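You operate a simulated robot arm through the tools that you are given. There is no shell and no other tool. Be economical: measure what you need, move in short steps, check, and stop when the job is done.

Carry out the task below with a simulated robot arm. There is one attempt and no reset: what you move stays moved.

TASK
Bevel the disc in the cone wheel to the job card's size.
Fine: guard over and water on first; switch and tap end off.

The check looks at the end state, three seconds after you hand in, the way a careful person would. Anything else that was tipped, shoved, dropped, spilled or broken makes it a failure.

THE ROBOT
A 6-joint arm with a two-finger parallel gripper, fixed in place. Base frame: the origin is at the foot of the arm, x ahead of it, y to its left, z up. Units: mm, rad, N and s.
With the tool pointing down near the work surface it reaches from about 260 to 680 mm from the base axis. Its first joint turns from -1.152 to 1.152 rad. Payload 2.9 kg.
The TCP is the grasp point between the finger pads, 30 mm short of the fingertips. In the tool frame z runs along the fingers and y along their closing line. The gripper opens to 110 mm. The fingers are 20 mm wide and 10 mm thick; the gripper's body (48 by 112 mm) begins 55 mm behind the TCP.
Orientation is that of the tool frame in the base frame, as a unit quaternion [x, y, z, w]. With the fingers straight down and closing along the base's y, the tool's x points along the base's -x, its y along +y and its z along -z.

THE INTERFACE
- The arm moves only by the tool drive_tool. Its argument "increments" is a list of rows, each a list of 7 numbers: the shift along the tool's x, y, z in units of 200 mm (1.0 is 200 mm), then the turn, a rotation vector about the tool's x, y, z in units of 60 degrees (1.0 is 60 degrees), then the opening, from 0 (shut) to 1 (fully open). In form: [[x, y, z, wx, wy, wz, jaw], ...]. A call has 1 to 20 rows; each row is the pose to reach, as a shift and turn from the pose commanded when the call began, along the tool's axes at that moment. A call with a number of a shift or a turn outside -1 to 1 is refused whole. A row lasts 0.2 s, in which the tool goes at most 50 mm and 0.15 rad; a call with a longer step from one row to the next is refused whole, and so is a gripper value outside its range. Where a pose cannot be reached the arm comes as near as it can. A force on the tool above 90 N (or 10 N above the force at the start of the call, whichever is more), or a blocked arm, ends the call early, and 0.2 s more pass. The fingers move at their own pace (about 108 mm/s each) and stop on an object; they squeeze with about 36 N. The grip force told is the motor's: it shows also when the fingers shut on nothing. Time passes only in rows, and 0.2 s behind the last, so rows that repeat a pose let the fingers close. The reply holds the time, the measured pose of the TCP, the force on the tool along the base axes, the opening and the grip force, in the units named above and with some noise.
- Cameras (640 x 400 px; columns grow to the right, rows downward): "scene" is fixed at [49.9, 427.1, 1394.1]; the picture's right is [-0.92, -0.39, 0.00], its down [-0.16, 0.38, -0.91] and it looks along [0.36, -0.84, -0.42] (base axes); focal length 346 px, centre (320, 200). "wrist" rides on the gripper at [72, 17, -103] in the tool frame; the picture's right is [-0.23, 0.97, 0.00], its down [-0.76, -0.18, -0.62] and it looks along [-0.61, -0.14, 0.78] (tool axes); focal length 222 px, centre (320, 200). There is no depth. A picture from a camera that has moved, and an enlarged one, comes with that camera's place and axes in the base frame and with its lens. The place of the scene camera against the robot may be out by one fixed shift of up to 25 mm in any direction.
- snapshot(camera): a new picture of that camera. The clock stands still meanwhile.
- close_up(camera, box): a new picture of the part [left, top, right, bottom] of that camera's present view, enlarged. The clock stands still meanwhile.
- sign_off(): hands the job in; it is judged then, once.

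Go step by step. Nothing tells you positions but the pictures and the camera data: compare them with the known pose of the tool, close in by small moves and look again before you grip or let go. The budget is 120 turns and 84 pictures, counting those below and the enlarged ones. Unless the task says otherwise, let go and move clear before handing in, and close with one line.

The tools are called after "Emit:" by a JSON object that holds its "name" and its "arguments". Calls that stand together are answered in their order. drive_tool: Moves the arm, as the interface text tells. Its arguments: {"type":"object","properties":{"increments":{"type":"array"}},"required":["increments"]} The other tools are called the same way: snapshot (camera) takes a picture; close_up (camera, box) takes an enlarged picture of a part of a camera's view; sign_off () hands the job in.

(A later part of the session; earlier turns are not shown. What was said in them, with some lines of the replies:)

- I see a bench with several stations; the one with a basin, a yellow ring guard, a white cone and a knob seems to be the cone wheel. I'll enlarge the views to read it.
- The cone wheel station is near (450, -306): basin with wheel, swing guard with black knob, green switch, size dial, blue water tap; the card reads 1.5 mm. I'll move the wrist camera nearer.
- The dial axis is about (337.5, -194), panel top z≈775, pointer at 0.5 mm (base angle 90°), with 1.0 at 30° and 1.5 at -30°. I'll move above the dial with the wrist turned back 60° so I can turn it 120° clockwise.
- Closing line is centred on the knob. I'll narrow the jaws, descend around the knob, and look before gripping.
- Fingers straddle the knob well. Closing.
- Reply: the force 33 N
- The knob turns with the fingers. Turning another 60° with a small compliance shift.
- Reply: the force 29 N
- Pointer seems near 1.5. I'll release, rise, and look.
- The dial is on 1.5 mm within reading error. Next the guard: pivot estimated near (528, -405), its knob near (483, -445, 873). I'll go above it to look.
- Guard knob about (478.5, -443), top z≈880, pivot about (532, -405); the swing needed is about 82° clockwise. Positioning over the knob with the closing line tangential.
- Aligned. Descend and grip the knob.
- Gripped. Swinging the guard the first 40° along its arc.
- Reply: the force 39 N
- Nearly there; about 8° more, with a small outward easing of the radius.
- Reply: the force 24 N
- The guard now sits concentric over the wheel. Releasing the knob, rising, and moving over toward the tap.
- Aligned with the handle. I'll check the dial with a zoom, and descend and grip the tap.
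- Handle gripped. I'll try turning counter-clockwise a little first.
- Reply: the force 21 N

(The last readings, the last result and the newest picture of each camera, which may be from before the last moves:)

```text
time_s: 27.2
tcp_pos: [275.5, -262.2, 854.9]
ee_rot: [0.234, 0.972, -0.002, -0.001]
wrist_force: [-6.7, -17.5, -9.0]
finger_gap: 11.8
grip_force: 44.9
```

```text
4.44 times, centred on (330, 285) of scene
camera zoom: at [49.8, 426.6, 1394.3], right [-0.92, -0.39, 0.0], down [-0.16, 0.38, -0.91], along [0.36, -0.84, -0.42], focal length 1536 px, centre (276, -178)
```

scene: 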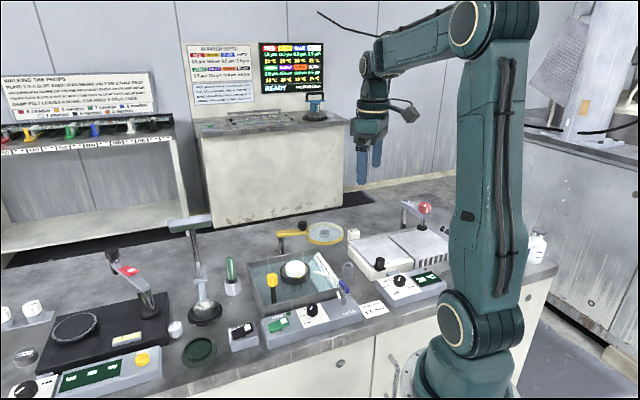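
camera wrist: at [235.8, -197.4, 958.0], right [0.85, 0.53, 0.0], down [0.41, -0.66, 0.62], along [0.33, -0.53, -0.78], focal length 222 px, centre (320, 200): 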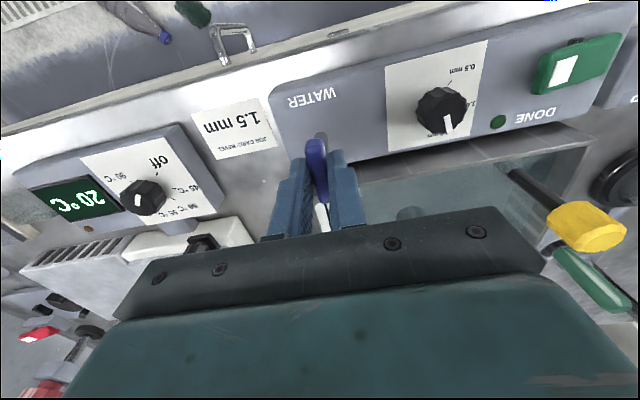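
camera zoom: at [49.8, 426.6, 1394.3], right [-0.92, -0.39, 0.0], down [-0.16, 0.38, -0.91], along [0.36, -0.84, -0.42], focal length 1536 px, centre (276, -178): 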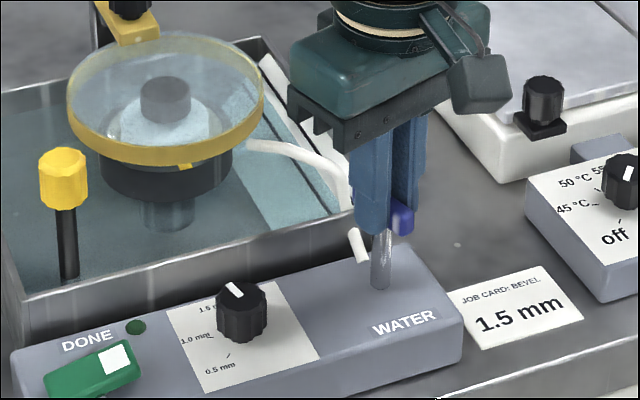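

It turns freely this way. Continuing another 55°.

Emit:
{"name": "drive_tool", "arguments": {"increments": [[0, 0, 0, 0, 0, -0.13, 0.05], [0, 0, 0, 0, 0, -0.26, 0.05], [0, 0, 0, 0, 0, -0.39, 0.05], [0, 0, 0, 0, 0, -0.52, 0.05], [0, 0, 0, 0, 0, -0.65, 0.05], [0, 0, 0, 0, 0, -0.78, 0.05], [0, 0, 0, 0, 0, -0.92, 0.05], [0, 0, 0, 0, 0, -0.92, 0.05]]}}

Emit:
{"name": "close_up", "arguments": {"camera": "scene", "box": [270, 230, 380, 330]}}

Emit:
{"name": "snapshot", "arguments": {"camera": "wrist"}}

```text
time_s: 29.0
tcp_pos: [274.1, -264.3, 855.6]
ee_rot: [-0.243, 0.97, -0.004, -0.004]
wrist_force: [-2.6, -34.6, -18.7]
finger_gap: 11.7
grip_force: 45.0
```

```text
4.00 times, centred on (325, 280) of scene
camera zoom: at [50.0, 426.1, 1394.5], right [-0.92, -0.39, 0.0], down [-0.16, 0.38, -0.91], along [0.36, -0.84, -0.42], focal length 1383 px, centre (300, -120)
```

zoom: 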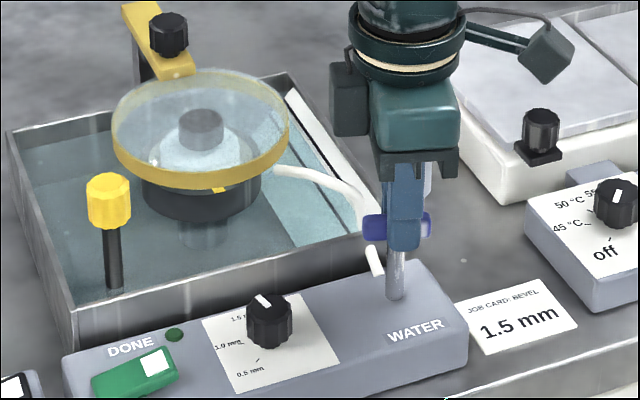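

```text
36 pictures are left
camera wrist: at [202.6, -282.1, 958.6], right [-0.26, 0.97, -0.01], down [0.76, 0.21, 0.62], along [0.6, 0.15, -0.79], focal length 222 px, centre (320, 200)
```

wrist: 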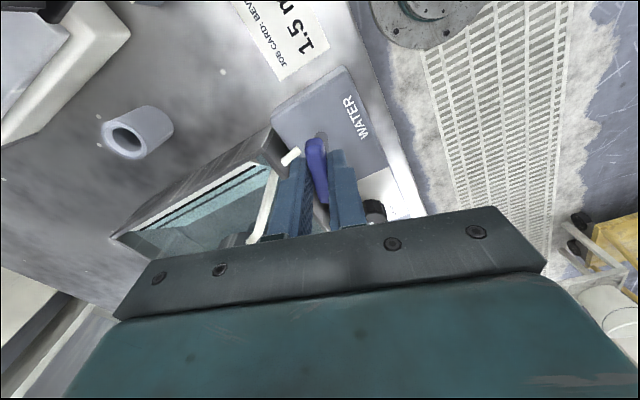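

Emit:
{"name": "close_up", "arguments": {"camera": "scene", "box": [290, 245, 350, 295]}}

```text
8.00 times, centred on (320, 270) of scene
camera zoom: at [50.0, 426.1, 1394.5], right [-0.92, -0.39, 0.0], down [-0.16, 0.38, -0.91], along [0.36, -0.84, -0.42], focal length 2765 px, centre (320, -360)
```

zoom: 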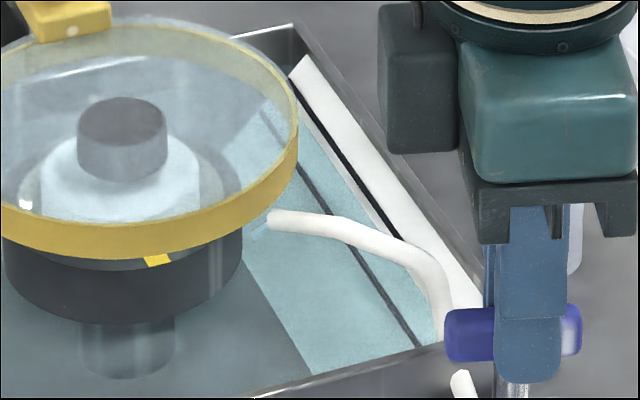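

Emit:
{"name": "drive_tool", "arguments": {"increments": [[0.005, -0.012, 0, 0, 0, -0.1, 0.05], [0.005, -0.012, 0, 0, 0, -0.2, 0.05], [0.005, -0.012, 0, 0, 0, -0.3, 0.05], [0.005, -0.012, 0, 0, 0, -0.3, 0.05]]}}

Emit:
{"name": "close_up", "arguments": {"camera": "scene", "box": [290, 245, 350, 295]}}

```text
time_s: 30.0
tcp_pos: [275.4, -263.9, 856.4]
ee_rot: [-0.391, 0.92, -0.002, -0.002]
wrist_force: [1.1, -18.7, 5.9]
finger_gap: 11.9
grip_force: 44.5
```

```text
8.00 times, centred on (320, 270) of scene
camera zoom: at [49.9, 426.7, 1394.3], right [-0.92, -0.39, 0.0], down [-0.16, 0.38, -0.91], along [0.36, -0.84, -0.42], focal length 2765 px, centre (320, -360)
```

zoom: 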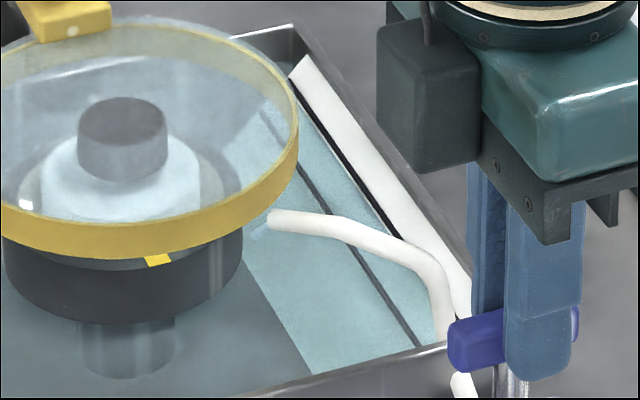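

A faint bluish jet appears at the spout end. Releasing the handle and looking closer.

Emit:
{"name": "drive_tool", "arguments": {"increments": [[0, 0, 0, 0, 0, 0, 0.2], [0, 0, 0, 0, 0, 0, 0.35], [0, 0, -0.15, 0, 0, 0, 0.4], [0, 0, -0.35, 0, 0, 0, 0.4], [0, 0, -0.5, 0, 0, 0, 0.4]]}}

Emit:
{"name": "snapshot", "arguments": {"camera": "wrist"}}

Emit:
{"name": "close_up", "arguments": {"camera": "scene", "box": [290, 250, 350, 310]}}

```text
time_s: 31.2
tcp_pos: [277.3, -262.1, 955.4]
ee_rot: [-0.392, 0.92, 0.001, 0.0]
wrist_force: [-0.2, 0.4, 0.1]
finger_gap: 44.1
grip_force: 0.1
```

```text
33 pictures are left
camera wrist: at [214.0, -303.4, 1058.9], right [-0.55, 0.84, 0.0], down [0.66, 0.43, 0.62], along [0.52, 0.34, -0.78], focal length 222 px, centre (320, 200)
```

wrist: 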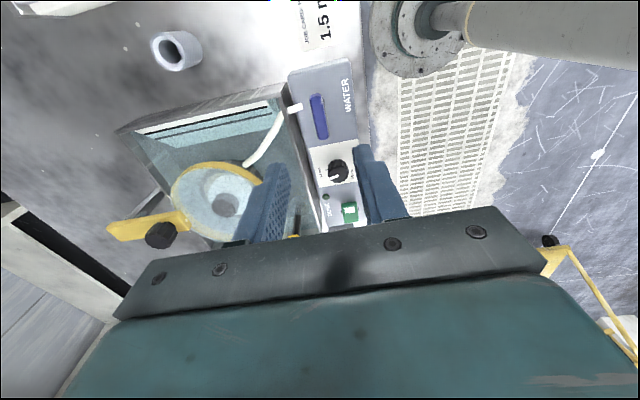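

```text
6.67 times, centred on (320, 280) of scene
camera zoom: at [49.9, 427.1, 1394.1], right [-0.92, -0.39, 0.0], down [-0.16, 0.38, -0.91], along [0.36, -0.84, -0.42], focal length 2304 px, centre (320, -333)
```

zoom: 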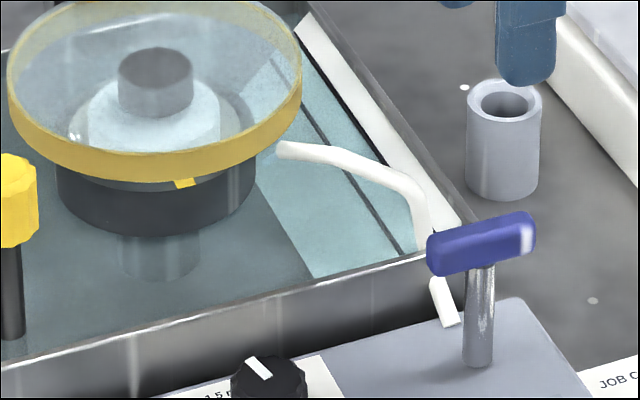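

Emit:
{"name": "close_up", "arguments": {"camera": "wrist", "box": [160, 90, 300, 210]}}

Emit:
{"name": "close_up", "arguments": {"camera": "scene", "box": [295, 255, 325, 275]}}

```text
3.33 times, centred on (230, 150) of wrist
camera zoom: at [214.0, -303.4, 1058.9], right [-0.55, 0.84, 0.0], down [0.66, 0.43, 0.62], along [0.52, 0.34, -0.78], focal length 740 px, centre (620, 367)
```

zoom: 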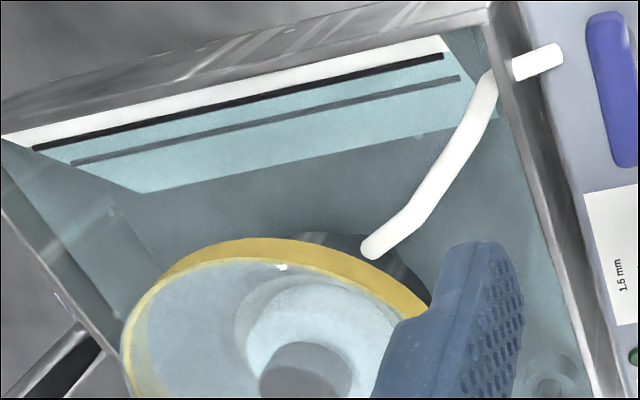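

```text
16.00 times, centred on (310, 265) of scene
camera zoom: at [49.9, 427.1, 1394.1], right [-0.92, -0.39, 0.0], down [-0.16, 0.38, -0.91], along [0.36, -0.84, -0.42], focal length 5531 px, centre (480, -840)
```

zoom: 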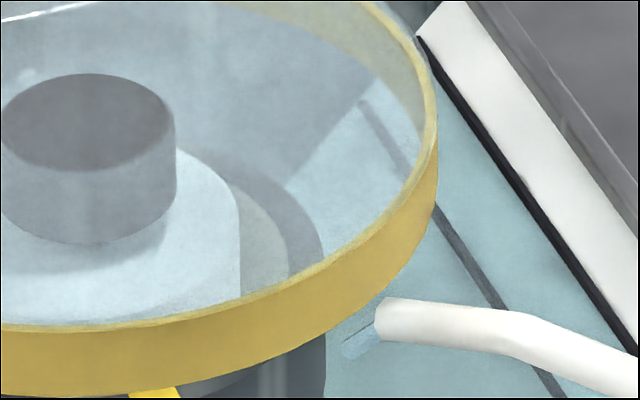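

Water is running (a blue jet at the spout). Next, the green rocker switch, near (390, -128); moving over it for a look.

Emit:
{"name": "drive_tool", "arguments": {"increments": [[-0.16, 0.016, 0.03, 0, 0, 0, 0.6], [-0.32, 0.032, 0.1, 0, 0, 0, 0.7], [-0.48, 0.048, 0.2, 0, 0, 0, 0.7], [-0.64, 0.064, 0.3, 0, 0, 0, 0.7], [-0.79, 0.08, 0.375, 0, 0, 0, 0.7], [-0.79, 0.08, 0.375, 0, 0, 0, 0.7]]}}

Emit:
{"name": "close_up", "arguments": {"camera": "wrist", "box": [240, 80, 400, 220]}}

Emit:
{"name": "close_up", "arguments": {"camera": "scene", "box": [255, 300, 315, 350]}}

```text
time_s: 32.6
tcp_pos: [371.5, -138.0, 879.9]
ee_rot: [-0.392, 0.92, -0.001, 0.001]
wrist_force: [0.5, -0.2, 0.0]
finger_gap: 77.1
grip_force: 0.2
```

```text
2.86 times, centred on (320, 150) of wrist
camera zoom: at [309.5, -179.2, 983.8], right [-0.55, 0.84, 0.0], down [0.66, 0.43, 0.62], along [0.52, 0.34, -0.78], focal length 635 px, centre (320, 343)
```

zoom: 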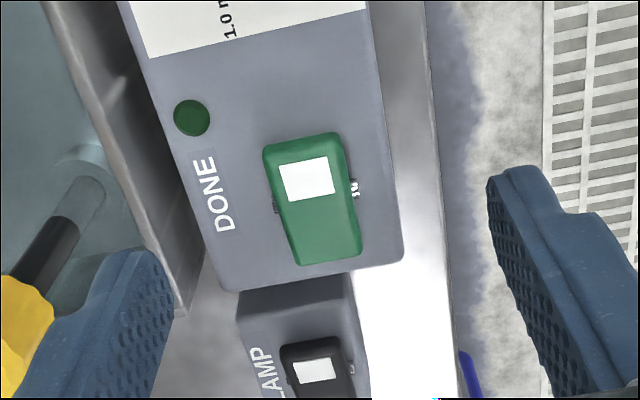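

```text
8.00 times, centred on (285, 325) of scene
camera zoom: at [49.9, 427.1, 1394.1], right [-0.92, -0.39, 0.0], down [-0.16, 0.38, -0.91], along [0.36, -0.84, -0.42], focal length 2765 px, centre (600, -800)
```

zoom: 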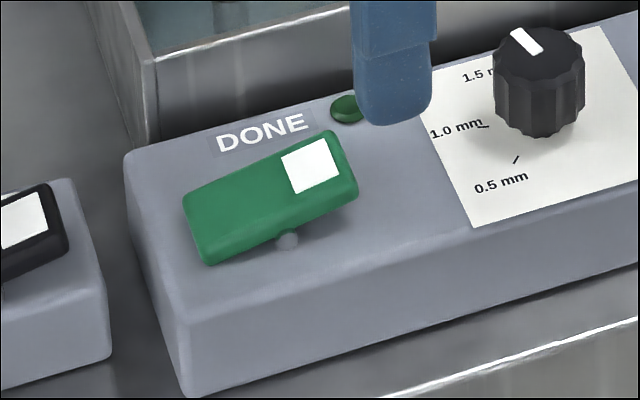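

The rocker's white-patched end (dial side) is up, at about (379, -139): off. I'll close the fingers and press that end.

Emit:
{"name": "drive_tool", "arguments": {"increments": [[-0.0225, -0.03, 0, 0, 0, 0, 0.4], [-0.0225, -0.03, 0, 0, 0, 0, 0], [-0.0225, -0.03, 0.05, 0, 0, 0, 0], [-0.0225, -0.03, 0.12, 0, 0, 0, 0], [-0.0225, -0.03, 0.19, 0, 0, 0, 0]]}}

Emit:
{"name": "snapshot", "arguments": {"camera": "wrist"}}

Emit:
{"name": "close_up", "arguments": {"camera": "scene", "box": [255, 300, 315, 350]}}

```text
time_s: 33.8
tcp_pos: [382.6, -139.6, 841.8]
ee_rot: [-0.392, 0.92, 0.001, 0.001]
wrist_force: [0.1, -0.4, -0.4]
finger_gap: 0.0
grip_force: 35.8
```

```text
27 pictures are left
camera wrist: at [319.1, -179.4, 944.8], right [-0.55, 0.84, 0.0], down [0.66, 0.43, 0.62], along [0.52, 0.34, -0.78], focal length 222 px, centre (320, 200)
```

wrist: 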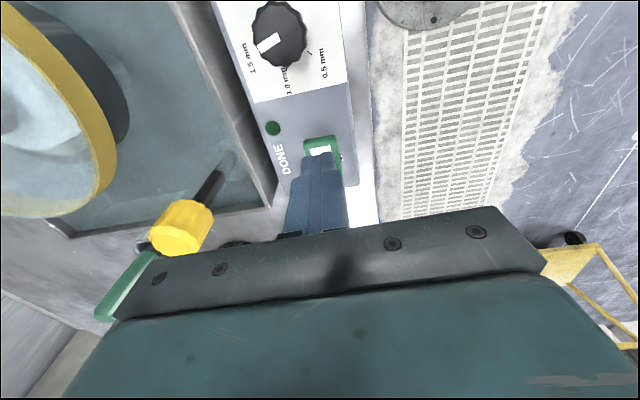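

```text
8.00 times, centred on (285, 325) of scene
camera zoom: at [49.9, 427.1, 1394.1], right [-0.92, -0.39, 0.0], down [-0.16, 0.38, -0.91], along [0.36, -0.84, -0.42], focal length 2765 px, centre (600, -800)
```

zoom: 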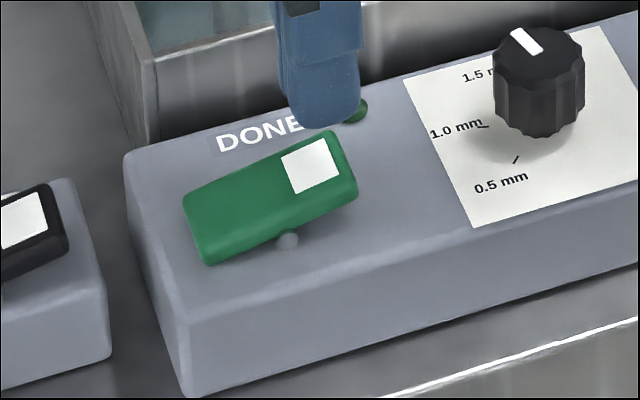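

Emit:
{"name": "drive_tool", "arguments": {"increments": [[0.02, 0, 0, 0, 0, 0, 0], [0.02, 0, 0.03, 0, 0, 0, 0], [0.02, 0, 0.06, 0, 0, 0, 0], [0.02, 0, 0.08, 0, 0, 0, 0], [0.02, 0, 0.1, 0, 0, 0, 0]]}}

Emit:
{"name": "close_up", "arguments": {"camera": "scene", "box": [255, 300, 315, 350]}}

```text
time_s: 35.0
tcp_pos: [377.7, -142.1, 821.3]
ee_rot: [-0.392, 0.92, -0.001, -0.001]
wrist_force: [-1.1, -2.3, 3.2]
finger_gap: 0.0
grip_force: 36.4
```

```text
8.00 times, centred on (285, 325) of scene
camera zoom: at [49.8, 427.0, 1394.2], right [-0.92, -0.39, 0.0], down [-0.16, 0.38, -0.91], along [0.36, -0.84, -0.42], focal length 2765 px, centre (600, -800)
```

zoom: 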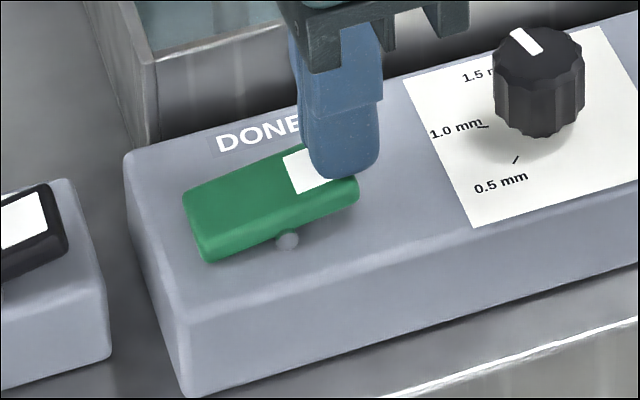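

In contact and the rocker is starting to tip. Pressing a bit more.

Emit:
{"name": "drive_tool", "arguments": {"increments": [[0, 0, 0.015, 0, 0, 0, 0], [0, 0, 0.03, 0, 0, 0, 0], [0, 0, 0.045, 0, 0, 0, 0]]}}

Emit:
{"name": "close_up", "arguments": {"camera": "scene", "box": [255, 255, 345, 350]}}

```text
time_s: 35.8
tcp_pos: [377.9, -140.6, 815.2]
ee_rot: [-0.392, 0.92, -0.001, 0.001]
wrist_force: [-17.2, 7.6, 65.6]
finger_gap: 0.1
grip_force: 35.7
```

```text
4.21 times, centred on (300, 302) of scene
camera zoom: at [48.7, 427.5, 1394.1], right [-0.92, -0.39, 0.0], down [-0.16, 0.38, -0.91], along [0.36, -0.84, -0.41], focal length 1455 px, centre (404, -232)
```

zoom: 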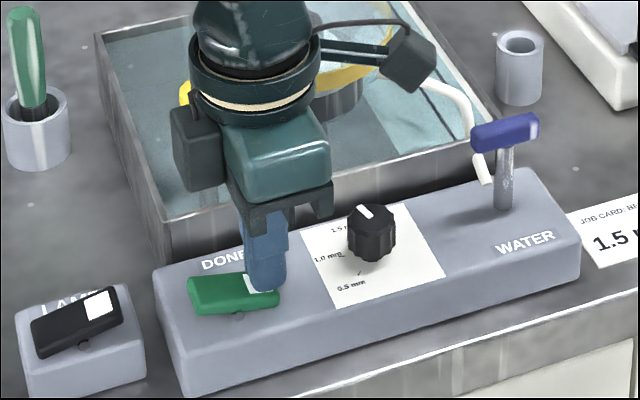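

The rocker is over. Rising and watching the DONE lamp.

Emit:
{"name": "drive_tool", "arguments": {"increments": [[0, 0, -0.1, 0, 0, 0, 0], [0, 0, -0.25, 0, 0, 0, 0], [0.12, 0, -0.3, 0, 0, 0, 0], [0.12, 0, -0.3, 0, 0, 0, 0]]}}

Emit:
{"name": "snapshot", "arguments": {"camera": "wrist"}}

Emit:
{"name": "close_up", "arguments": {"camera": "scene", "box": [255, 255, 345, 350]}}

```text
time_s: 36.8
tcp_pos: [361.0, -160.2, 873.0]
ee_rot: [-0.393, 0.92, 0.0, -0.001]
wrist_force: [-0.4, -0.6, -0.3]
finger_gap: 0.0
grip_force: 36.0
```

```text
23 pictures are left
camera wrist: at [297.6, -199.8, 975.5], right [-0.55, 0.84, 0.0], down [0.66, 0.43, 0.62], along [0.52, 0.34, -0.78], focal length 222 px, centre (320, 200)
```

wrist: 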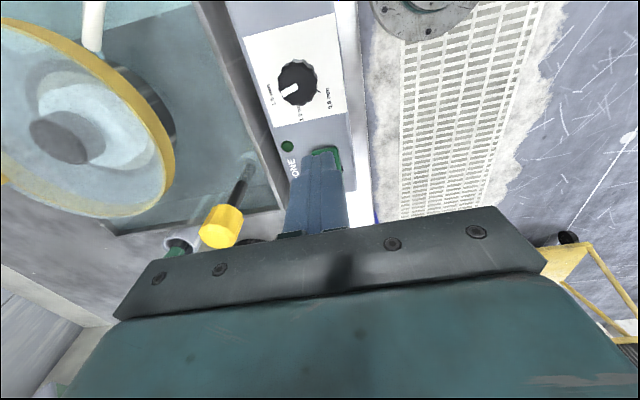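

```text
4.21 times, centred on (300, 302) of scene
camera zoom: at [49.9, 427.1, 1394.1], right [-0.92, -0.39, 0.0], down [-0.16, 0.38, -0.91], along [0.36, -0.84, -0.42], focal length 1455 px, centre (404, -232)
```

zoom: 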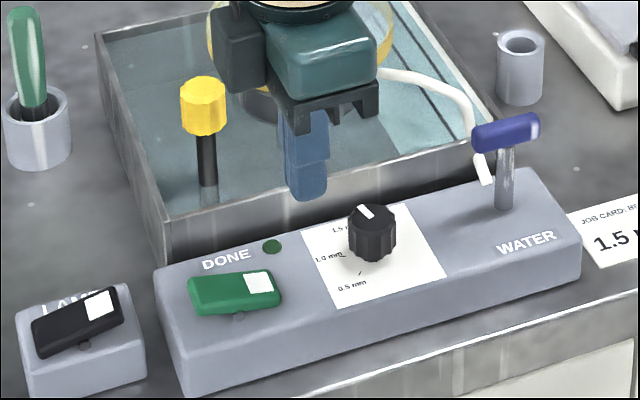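

The rocker is on; lamp not lit yet. I'll move over its far end and wait.

Emit:
{"name": "drive_tool", "arguments": {"increments": [[-0.14, 0.003, 0, 0, 0, 0, 0], [-0.28, 0.005, 0, 0, 0, 0, 0], [-0.28, 0.005, 0, 0, 0, 0, 0], [-0.28, 0.005, 0, 0, 0, 0, 0], [-0.28, 0.005, 0, 0, 0, 0, 0], [-0.28, 0.005, 0, 0, 0, 0, 0], [-0.28, 0.005, 0, 0, 0, 0, 0], [-0.28, 0.005, 0, 0, 0, 0, 0], [-0.28, 0.005, 0, 0, 0, 0, 0], [-0.28, 0.005, 0, 0, 0, 0, 0]]}}

Emit:
{"name": "snapshot", "arguments": {"camera": "wrist"}}

Emit:
{"name": "close_up", "arguments": {"camera": "scene", "box": [255, 245, 345, 340]}}

```text
time_s: 39.0
tcp_pos: [400.2, -117.6, 871.8]
ee_rot: [-0.393, 0.919, 0.0, 0.0]
wrist_force: [0.2, -0.2, 0.0]
finger_gap: 0.0
grip_force: 36.1
```

```text
21 pictures are left
camera wrist: at [336.8, -158.5, 975.0], right [-0.55, 0.84, 0.0], down [0.66, 0.43, 0.62], along [0.52, 0.34, -0.78], focal length 222 px, centre (320, 200)
```

wrist: 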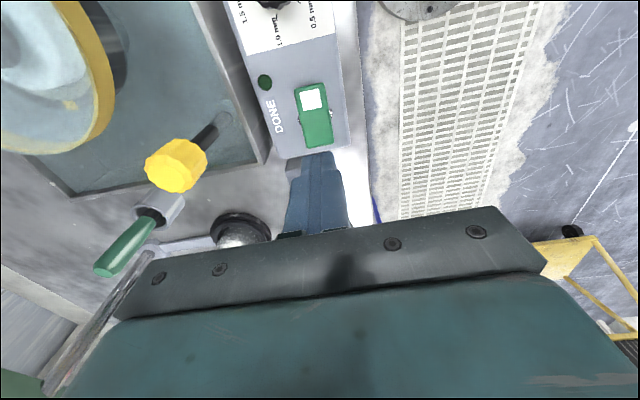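

```text
4.21 times, centred on (300, 292) of scene
camera zoom: at [49.9, 427.1, 1394.1], right [-0.92, -0.39, 0.0], down [-0.16, 0.38, -0.91], along [0.36, -0.84, -0.42], focal length 1455 px, centre (404, -190)
```

zoom: 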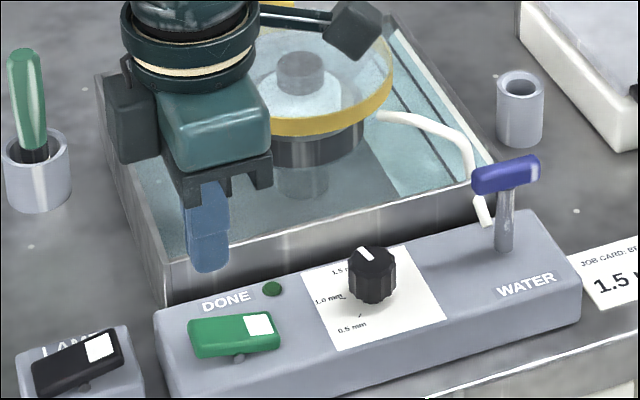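

The wheel appears to be turning (its mark moved); lamp still dark. Waiting.

Emit:
{"name": "drive_tool", "arguments": {"increments": [[0, 0, 0, 0, 0, 0, 0], [0, 0, 0, 0, 0, 0, 0], [0, 0, 0, 0, 0, 0, 0], [0, 0, 0, 0, 0, 0, 0], [0, 0, 0, 0, 0, 0, 0], [0, 0, 0, 0, 0, 0, 0], [0, 0, 0, 0, 0, 0, 0], [0, 0, 0, 0, 0, 0, 0], [0, 0, 0, 0, 0, 0, 0], [0, 0, 0, 0, 0, 0, 0], [0, 0, 0, 0, 0, 0, 0], [0, 0, 0, 0, 0, 0, 0], [0, 0, 0, 0, 0, 0, 0], [0, 0, 0, 0, 0, 0, 0], [0, 0, 0, 0, 0, 0, 0]]}}

Emit:
{"name": "close_up", "arguments": {"camera": "scene", "box": [255, 245, 345, 340]}}

```text
time_s: 42.2
tcp_pos: [399.5, -117.9, 872.6]
ee_rot: [-0.392, 0.92, 0.0, 0.0]
wrist_force: [0.0, 0.1, 0.4]
finger_gap: 0.0
grip_force: 35.6
```

```text
4.21 times, centred on (300, 292) of scene
camera zoom: at [49.9, 427.1, 1394.1], right [-0.92, -0.39, 0.0], down [-0.16, 0.38, -0.91], along [0.36, -0.84, -0.42], focal length 1455 px, centre (404, -190)
```

zoom: 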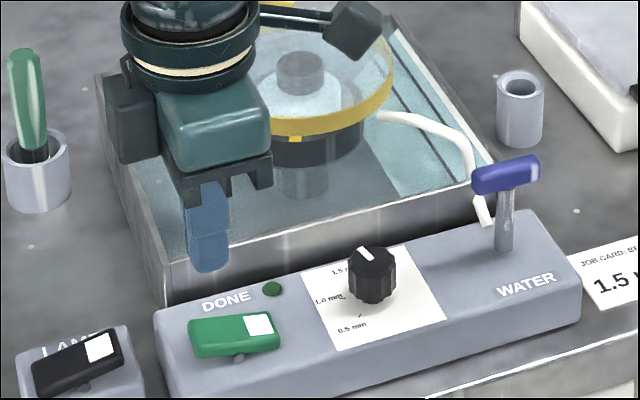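

The mark has moved again, so the wheel runs; the lamp is still dark. Waiting further.

Emit:
{"name": "drive_tool", "arguments": {"increments": [[0, 0, 0, 0, 0, 0, 0], [0, 0, 0, 0, 0, 0, 0], [0, 0, 0, 0, 0, 0, 0], [0, 0, 0, 0, 0, 0, 0], [0, 0, 0, 0, 0, 0, 0], [0, 0, 0, 0, 0, 0, 0], [0, 0, 0, 0, 0, 0, 0], [0, 0, 0, 0, 0, 0, 0], [0, 0, 0, 0, 0, 0, 0], [0, 0, 0, 0, 0, 0, 0], [0, 0, 0, 0, 0, 0, 0], [0, 0, 0, 0, 0, 0, 0], [0, 0, 0, 0, 0, 0, 0], [0, 0, 0, 0, 0, 0, 0], [0, 0, 0, 0, 0, 0, 0], [0, 0, 0, 0, 0, 0, 0], [0, 0, 0, 0, 0, 0, 0], [0, 0, 0, 0, 0, 0, 0], [0, 0, 0, 0, 0, 0, 0], [0, 0, 0, 0, 0, 0, 0]]}}

Emit:
{"name": "close_up", "arguments": {"camera": "scene", "box": [255, 245, 345, 340]}}

```text
time_s: 46.4
tcp_pos: [399.3, -117.5, 871.1]
ee_rot: [-0.392, 0.92, 0.0, 0.0]
wrist_force: [0.0, 0.0, 0.2]
finger_gap: 0.0
grip_force: 35.9
```

```text
4.21 times, centred on (300, 292) of scene
camera zoom: at [49.9, 427.1, 1394.1], right [-0.92, -0.39, 0.0], down [-0.16, 0.38, -0.91], along [0.36, -0.84, -0.42], focal length 1455 px, centre (404, -190)
```

zoom: 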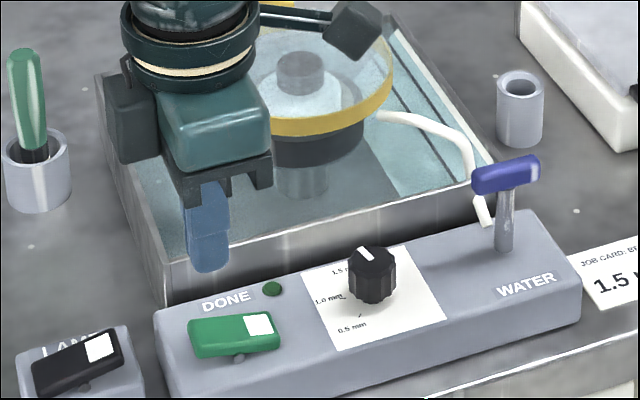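

Emit:
{"name": "drive_tool", "arguments": {"increments": [[0, 0, 0, 0, 0, 0, 0], [0, 0, 0, 0, 0, 0, 0], [0, 0, 0, 0, 0, 0, 0], [0, 0, 0, 0, 0, 0, 0], [0, 0, 0, 0, 0, 0, 0], [0, 0, 0, 0, 0, 0, 0], [0, 0, 0, 0, 0, 0, 0], [0, 0, 0, 0, 0, 0, 0], [0, 0, 0, 0, 0, 0, 0], [0, 0, 0, 0, 0, 0, 0], [0, 0, 0, 0, 0, 0, 0], [0, 0, 0, 0, 0, 0, 0], [0, 0, 0, 0, 0, 0, 0], [0, 0, 0, 0, 0, 0, 0], [0, 0, 0, 0, 0, 0, 0], [0, 0, 0, 0, 0, 0, 0], [0, 0, 0, 0, 0, 0, 0], [0, 0, 0, 0, 0, 0, 0], [0, 0, 0, 0, 0, 0, 0], [0, 0, 0, 0, 0, 0, 0]]}}

Emit:
{"name": "close_up", "arguments": {"camera": "scene", "box": [255, 245, 345, 340]}}

```text
time_s: 50.6
tcp_pos: [400.1, -118.2, 873.0]
ee_rot: [-0.392, 0.92, -0.001, 0.0]
wrist_force: [0.2, -0.5, -0.8]
finger_gap: 0.0
grip_force: 35.9
```

```text
4.21 times, centred on (300, 292) of scene
camera zoom: at [49.9, 427.1, 1394.1], right [-0.92, -0.39, 0.0], down [-0.16, 0.38, -0.91], along [0.36, -0.84, -0.42], focal length 1455 px, centre (404, -190)
```

zoom: 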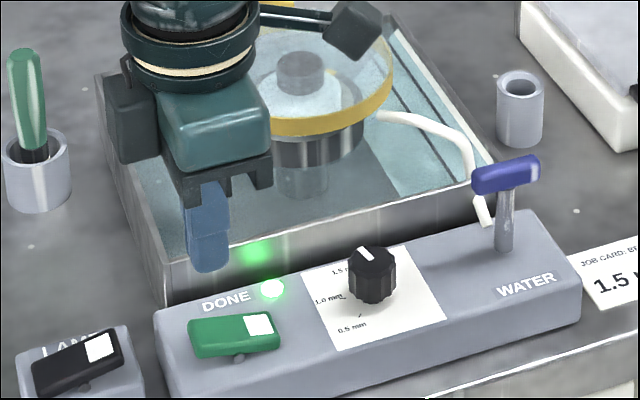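

DONE is lit. Pressing the far end of the rocker to switch off.

Emit:
{"name": "drive_tool", "arguments": {"increments": [[0, 0, 0.1, 0, 0, 0, 0], [0, 0, 0.18, 0, 0, 0, 0], [0, 0, 0.21, 0, 0, 0, 0], [0, 0, 0.24, 0, 0, 0, 0], [0, 0, 0.265, 0, 0, 0, 0], [0, 0, 0.285, 0, 0, 0, 0]]}}

Emit:
{"name": "close_up", "arguments": {"camera": "scene", "box": [255, 255, 345, 350]}}

```text
time_s: 52.0
tcp_pos: [401.2, -118.1, 817.7]
ee_rot: [-0.394, 0.919, -0.001, 0.002]
wrist_force: [0.5, 9.3, 20.0]
finger_gap: 0.1
grip_force: 35.2
```

```text
4.21 times, centred on (300, 302) of scene
camera zoom: at [49.7, 427.4, 1394.1], right [-0.92, -0.39, 0.0], down [-0.16, 0.38, -0.91], along [0.36, -0.84, -0.42], focal length 1455 px, centre (404, -232)
```

zoom: 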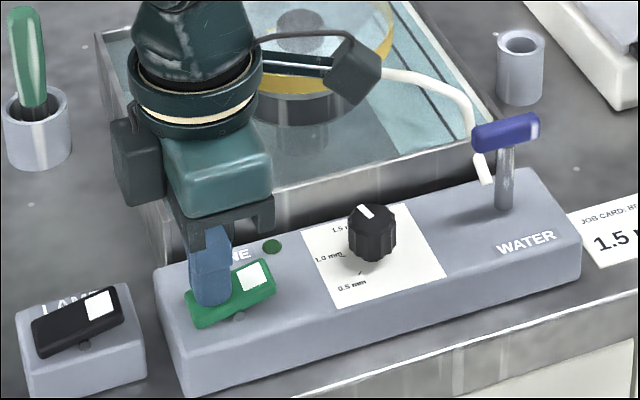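

Switched off; lamp out. Rising and returning over the tap.

Emit:
{"name": "drive_tool", "arguments": {"increments": [[0, 0, -0.2, 0, 0, 0, 0], [0, 0, -0.4, 0, 0, 0, 0], [0.15, -0.008, -0.5, 0, 0, 0, 0.2], [0.35, -0.017, -0.5, 0, 0, 0, 0.4], [0.55, -0.027, -0.5, 0, 0, 0, 0.4], [0.75, -0.037, -0.5, 0, 0, 0, 0.4], [0.953, -0.045, -0.45, 0, 0, 0, 0.4], [0.953, -0.045, -0.375, 0, 0, 0, 0.4], [0.953, -0.045, -0.375, 0, 0, 0, 0.4]]}}

Emit:
{"name": "close_up", "arguments": {"camera": "wrist", "box": [220, 60, 420, 240]}}

```text
time_s: 54.0
tcp_pos: [274.0, -262.9, 891.4]
ee_rot: [-0.392, 0.92, 0.0, 0.001]
wrist_force: [0.6, -0.4, 0.2]
finger_gap: 44.0
grip_force: 0.1
```

```text
2.22 times, centred on (320, 150) of wrist
camera zoom: at [210.0, -303.1, 994.0], right [-0.55, 0.84, 0.0], down [0.66, 0.43, 0.62], along [0.52, 0.34, -0.78], focal length 494 px, centre (320, 311)
```

zoom: 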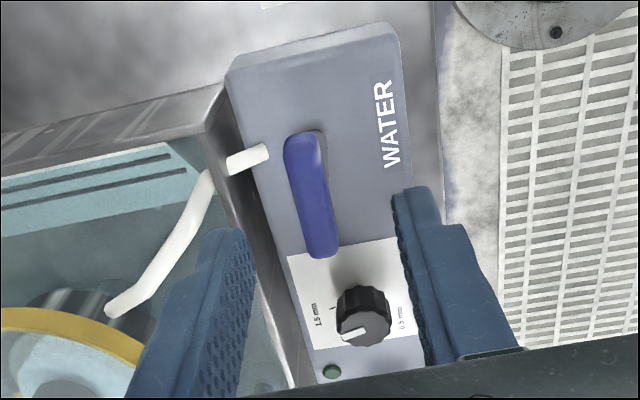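

Aligned. Descend, grip and turn the tap back clockwise.

Emit:
{"name": "drive_tool", "arguments": {"increments": [[0, -0.008, 0.06, 0, 0, 0, 0.4], [0, -0.008, 0.12, 0, 0, 0, 0.4], [0, -0.008, 0.18, 0, 0, 0, 0.4], [0, -0.008, 0.18, 0, 0, 0, 0.2], [0, -0.008, 0.18, 0, 0, 0, 0.05], [0, -0.008, 0.18, 0, 0, 0, 0.05]]}}

Emit:
{"name": "drive_tool", "arguments": {"increments": [[0, 0, 0, 0, 0, 0.13, 0.05], [0, 0, 0, 0, 0, 0.26, 0.05], [0, 0, 0, 0, 0, 0.39, 0.05], [0, 0, 0, 0, 0, 0.52, 0.05], [0, 0, 0, 0, 0, 0.65, 0.05], [0, 0, 0, 0, 0, 0.76, 0.05], [0, 0, 0, 0, 0, 0.76, 0.05]]}}

```text
time_s: 55.4
tcp_pos: [274.8, -264.3, 854.4]
ee_rot: [-0.393, 0.92, -0.001, 0.0]
wrist_force: [10.5, -9.1, -9.5]
finger_gap: 12.0
grip_force: 44.8
```

```text
time_s: 57.0
tcp_pos: [274.9, -263.0, 854.6]
ee_rot: [-0.004, 1.0, -0.001, -0.001]
wrist_force: [-7.8, -6.7, 26.5]
finger_gap: 12.1
grip_force: 45.0
```

Emit:
{"name": "drive_tool", "arguments": {"increments": [[0, 0, 0, 0, 0, 0.13, 0.05], [0, 0, 0, 0, 0, 0.26, 0.05], [0, 0, 0, 0, 0, 0.39, 0.05], [0, 0, 0, 0, 0, 0.52, 0.05], [0, 0, 0, 0, 0, 0.65, 0.05], [0, 0, 0, 0, 0, 0.77, 0.05], [0, 0, 0, 0, 0, 0.77, 0.05]]}}

Emit:
{"name": "close_up", "arguments": {"camera": "scene", "box": [290, 245, 350, 305]}}

```text
time_s: 58.6
tcp_pos: [275.5, -260.1, 854.6]
ee_rot: [0.388, 0.922, 0.001, -0.001]
wrist_force: [-1.6, 9.4, 14.6]
finger_gap: 11.5
grip_force: 44.8
```

```text
6.67 times, centred on (320, 275) of scene
camera zoom: at [49.7, 427.4, 1394.0], right [-0.92, -0.39, 0.0], down [-0.16, 0.38, -0.91], along [0.36, -0.84, -0.42], focal length 2304 px, centre (320, -300)
```

zoom: 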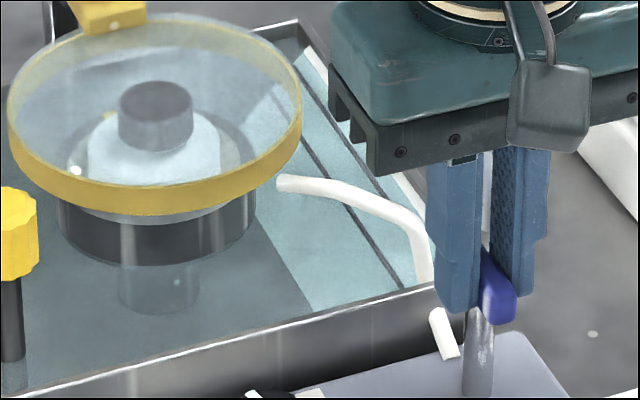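

Back to the original angle. Releasing and rising clear, then a final check.

Emit:
{"name": "drive_tool", "arguments": {"increments": [[0, 0, 0, 0, 0, 0, 0.2], [0, 0, 0, 0, 0, 0, 0.35], [0, 0, -0.15, 0, 0, 0, 0.4], [0, 0, -0.35, 0, 0, 0, 0.4], [0, 0, -0.55, 0, 0, 0, 0.4], [0.15, -0.15, -0.75, 0, 0, 0, 0.4], [0.15, -0.15, -0.75, 0, 0, 0, 0.4]]}}

Emit:
{"name": "close_up", "arguments": {"camera": "scene", "box": [295, 255, 325, 275]}}

Emit:
{"name": "close_up", "arguments": {"camera": "scene", "box": [230, 210, 390, 350]}}

Emit:
{"name": "snapshot", "arguments": {"camera": "wrist"}}

```text
refused: row 6 steps farther than a row can; nothing moved
```

```text
16.00 times, centred on (310, 265) of scene
camera zoom: at [49.7, 427.4, 1394.0], right [-0.92, -0.39, 0.0], down [-0.16, 0.38, -0.91], along [0.36, -0.84, -0.42], focal length 5531 px, centre (480, -840)
```

zoom: 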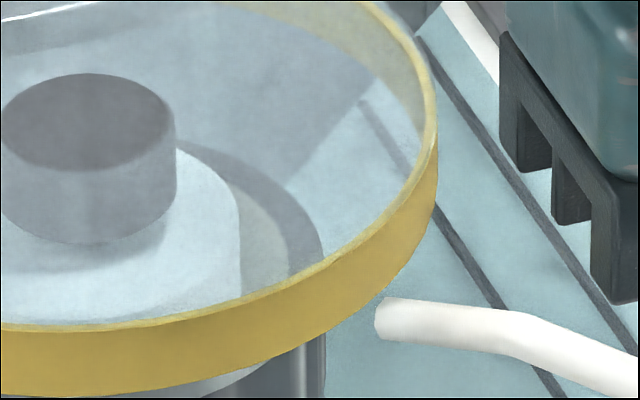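

```text
2.86 times, centred on (310, 280) of scene
camera zoom: at [49.7, 427.4, 1394.0], right [-0.92, -0.39, 0.0], down [-0.16, 0.38, -0.91], along [0.36, -0.84, -0.42], focal length 988 px, centre (349, -29)
```

zoom: 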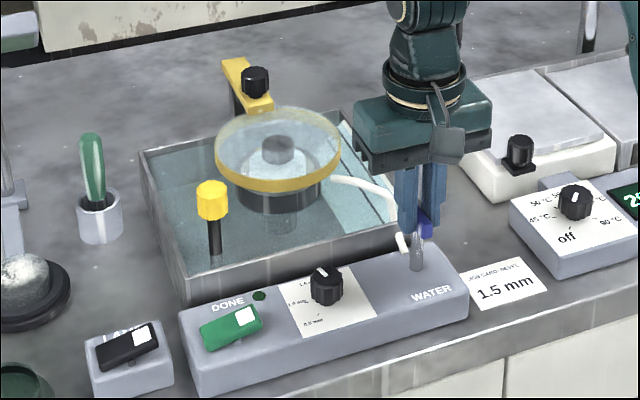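

```text
11 pictures are left
camera wrist: at [236.3, -198.1, 958.0], right [0.85, 0.52, 0.0], down [0.41, -0.67, 0.62], along [0.32, -0.53, -0.78], focal length 222 px, centre (320, 200)
```

wrist: 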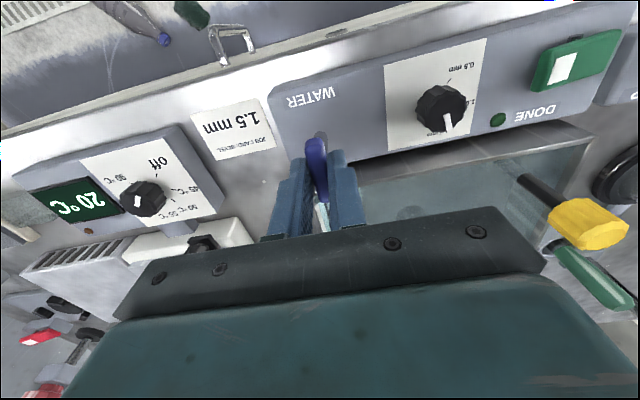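

The jet is gone and the switch is off. Releasing with smaller steps.

Emit:
{"name": "drive_tool", "arguments": {"increments": [[0, 0, 0, 0, 0, 0, 0.2], [0, 0, 0, 0, 0, 0, 0.35], [0, 0, -0.15, 0, 0, 0, 0.4], [0, 0, -0.35, 0, 0, 0, 0.4], [0, 0, -0.55, 0, 0, 0, 0.4], [0.1, -0.1, -0.7, 0, 0, 0, 0.4], [0.1, -0.1, -0.7, 0, 0, 0, 0.4]]}}

Emit:
{"name": "close_up", "arguments": {"camera": "scene", "box": [230, 210, 390, 350]}}

Emit:
{"name": "close_up", "arguments": {"camera": "scene", "box": [285, 235, 355, 310]}}

Emit:
{"name": "snapshot", "arguments": {"camera": "wrist"}}

```text
time_s: 60.2
tcp_pos: [246.3, -261.3, 996.5]
ee_rot: [0.388, 0.922, 0.0, 0.0]
wrist_force: [-0.1, 0.3, -0.3]
finger_gap: 43.9
grip_force: 0.0
```

```text
2.86 times, centred on (310, 280) of scene
camera zoom: at [49.9, 427.1, 1394.1], right [-0.92, -0.39, 0.0], down [-0.16, 0.38, -0.91], along [0.36, -0.84, -0.42], focal length 988 px, centre (349, -29)
```

zoom: 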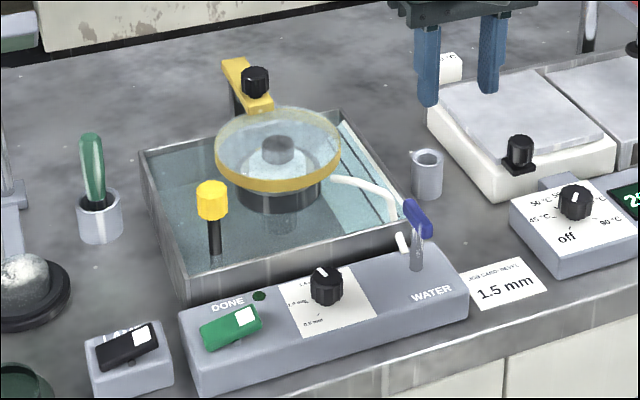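

```text
5.33 times, centred on (320, 272) of scene
camera zoom: at [49.9, 427.1, 1394.1], right [-0.92, -0.39, 0.0], down [-0.16, 0.38, -0.91], along [0.36, -0.84, -0.42], focal length 1844 px, centre (320, -187)
```

zoom: 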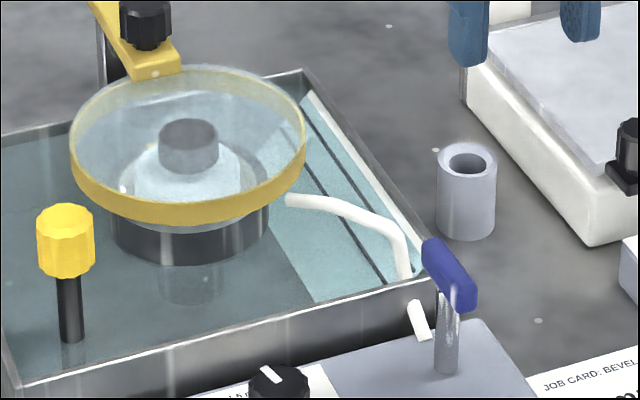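

```text
8 pictures are left
camera wrist: at [207.1, -198.9, 1099.7], right [0.85, 0.52, 0.0], down [0.41, -0.67, 0.62], along [0.32, -0.53, -0.78], focal length 222 px, centre (320, 200)
```

wrist: 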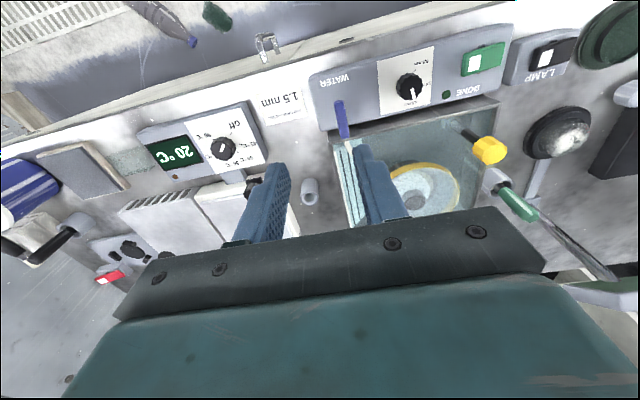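

The guard sits over the wheel, the switch and tap are off, the jet has stopped, nothing is spilled and the arm is clear. Handing in.

Emit:
{"name": "sign_off", "arguments": {}}

```text
The job is handed in.
```

I set the cone wheel's dial to the job card's 1.5 mm and ran the disc with the guard over it and the water on until the DONE lamp lit. The switch and tap are off again; the guard is still over the wheel. The bevel itself was not measured. The basin level rose past the upper of its two marked lines during the run, but nothing spilled.
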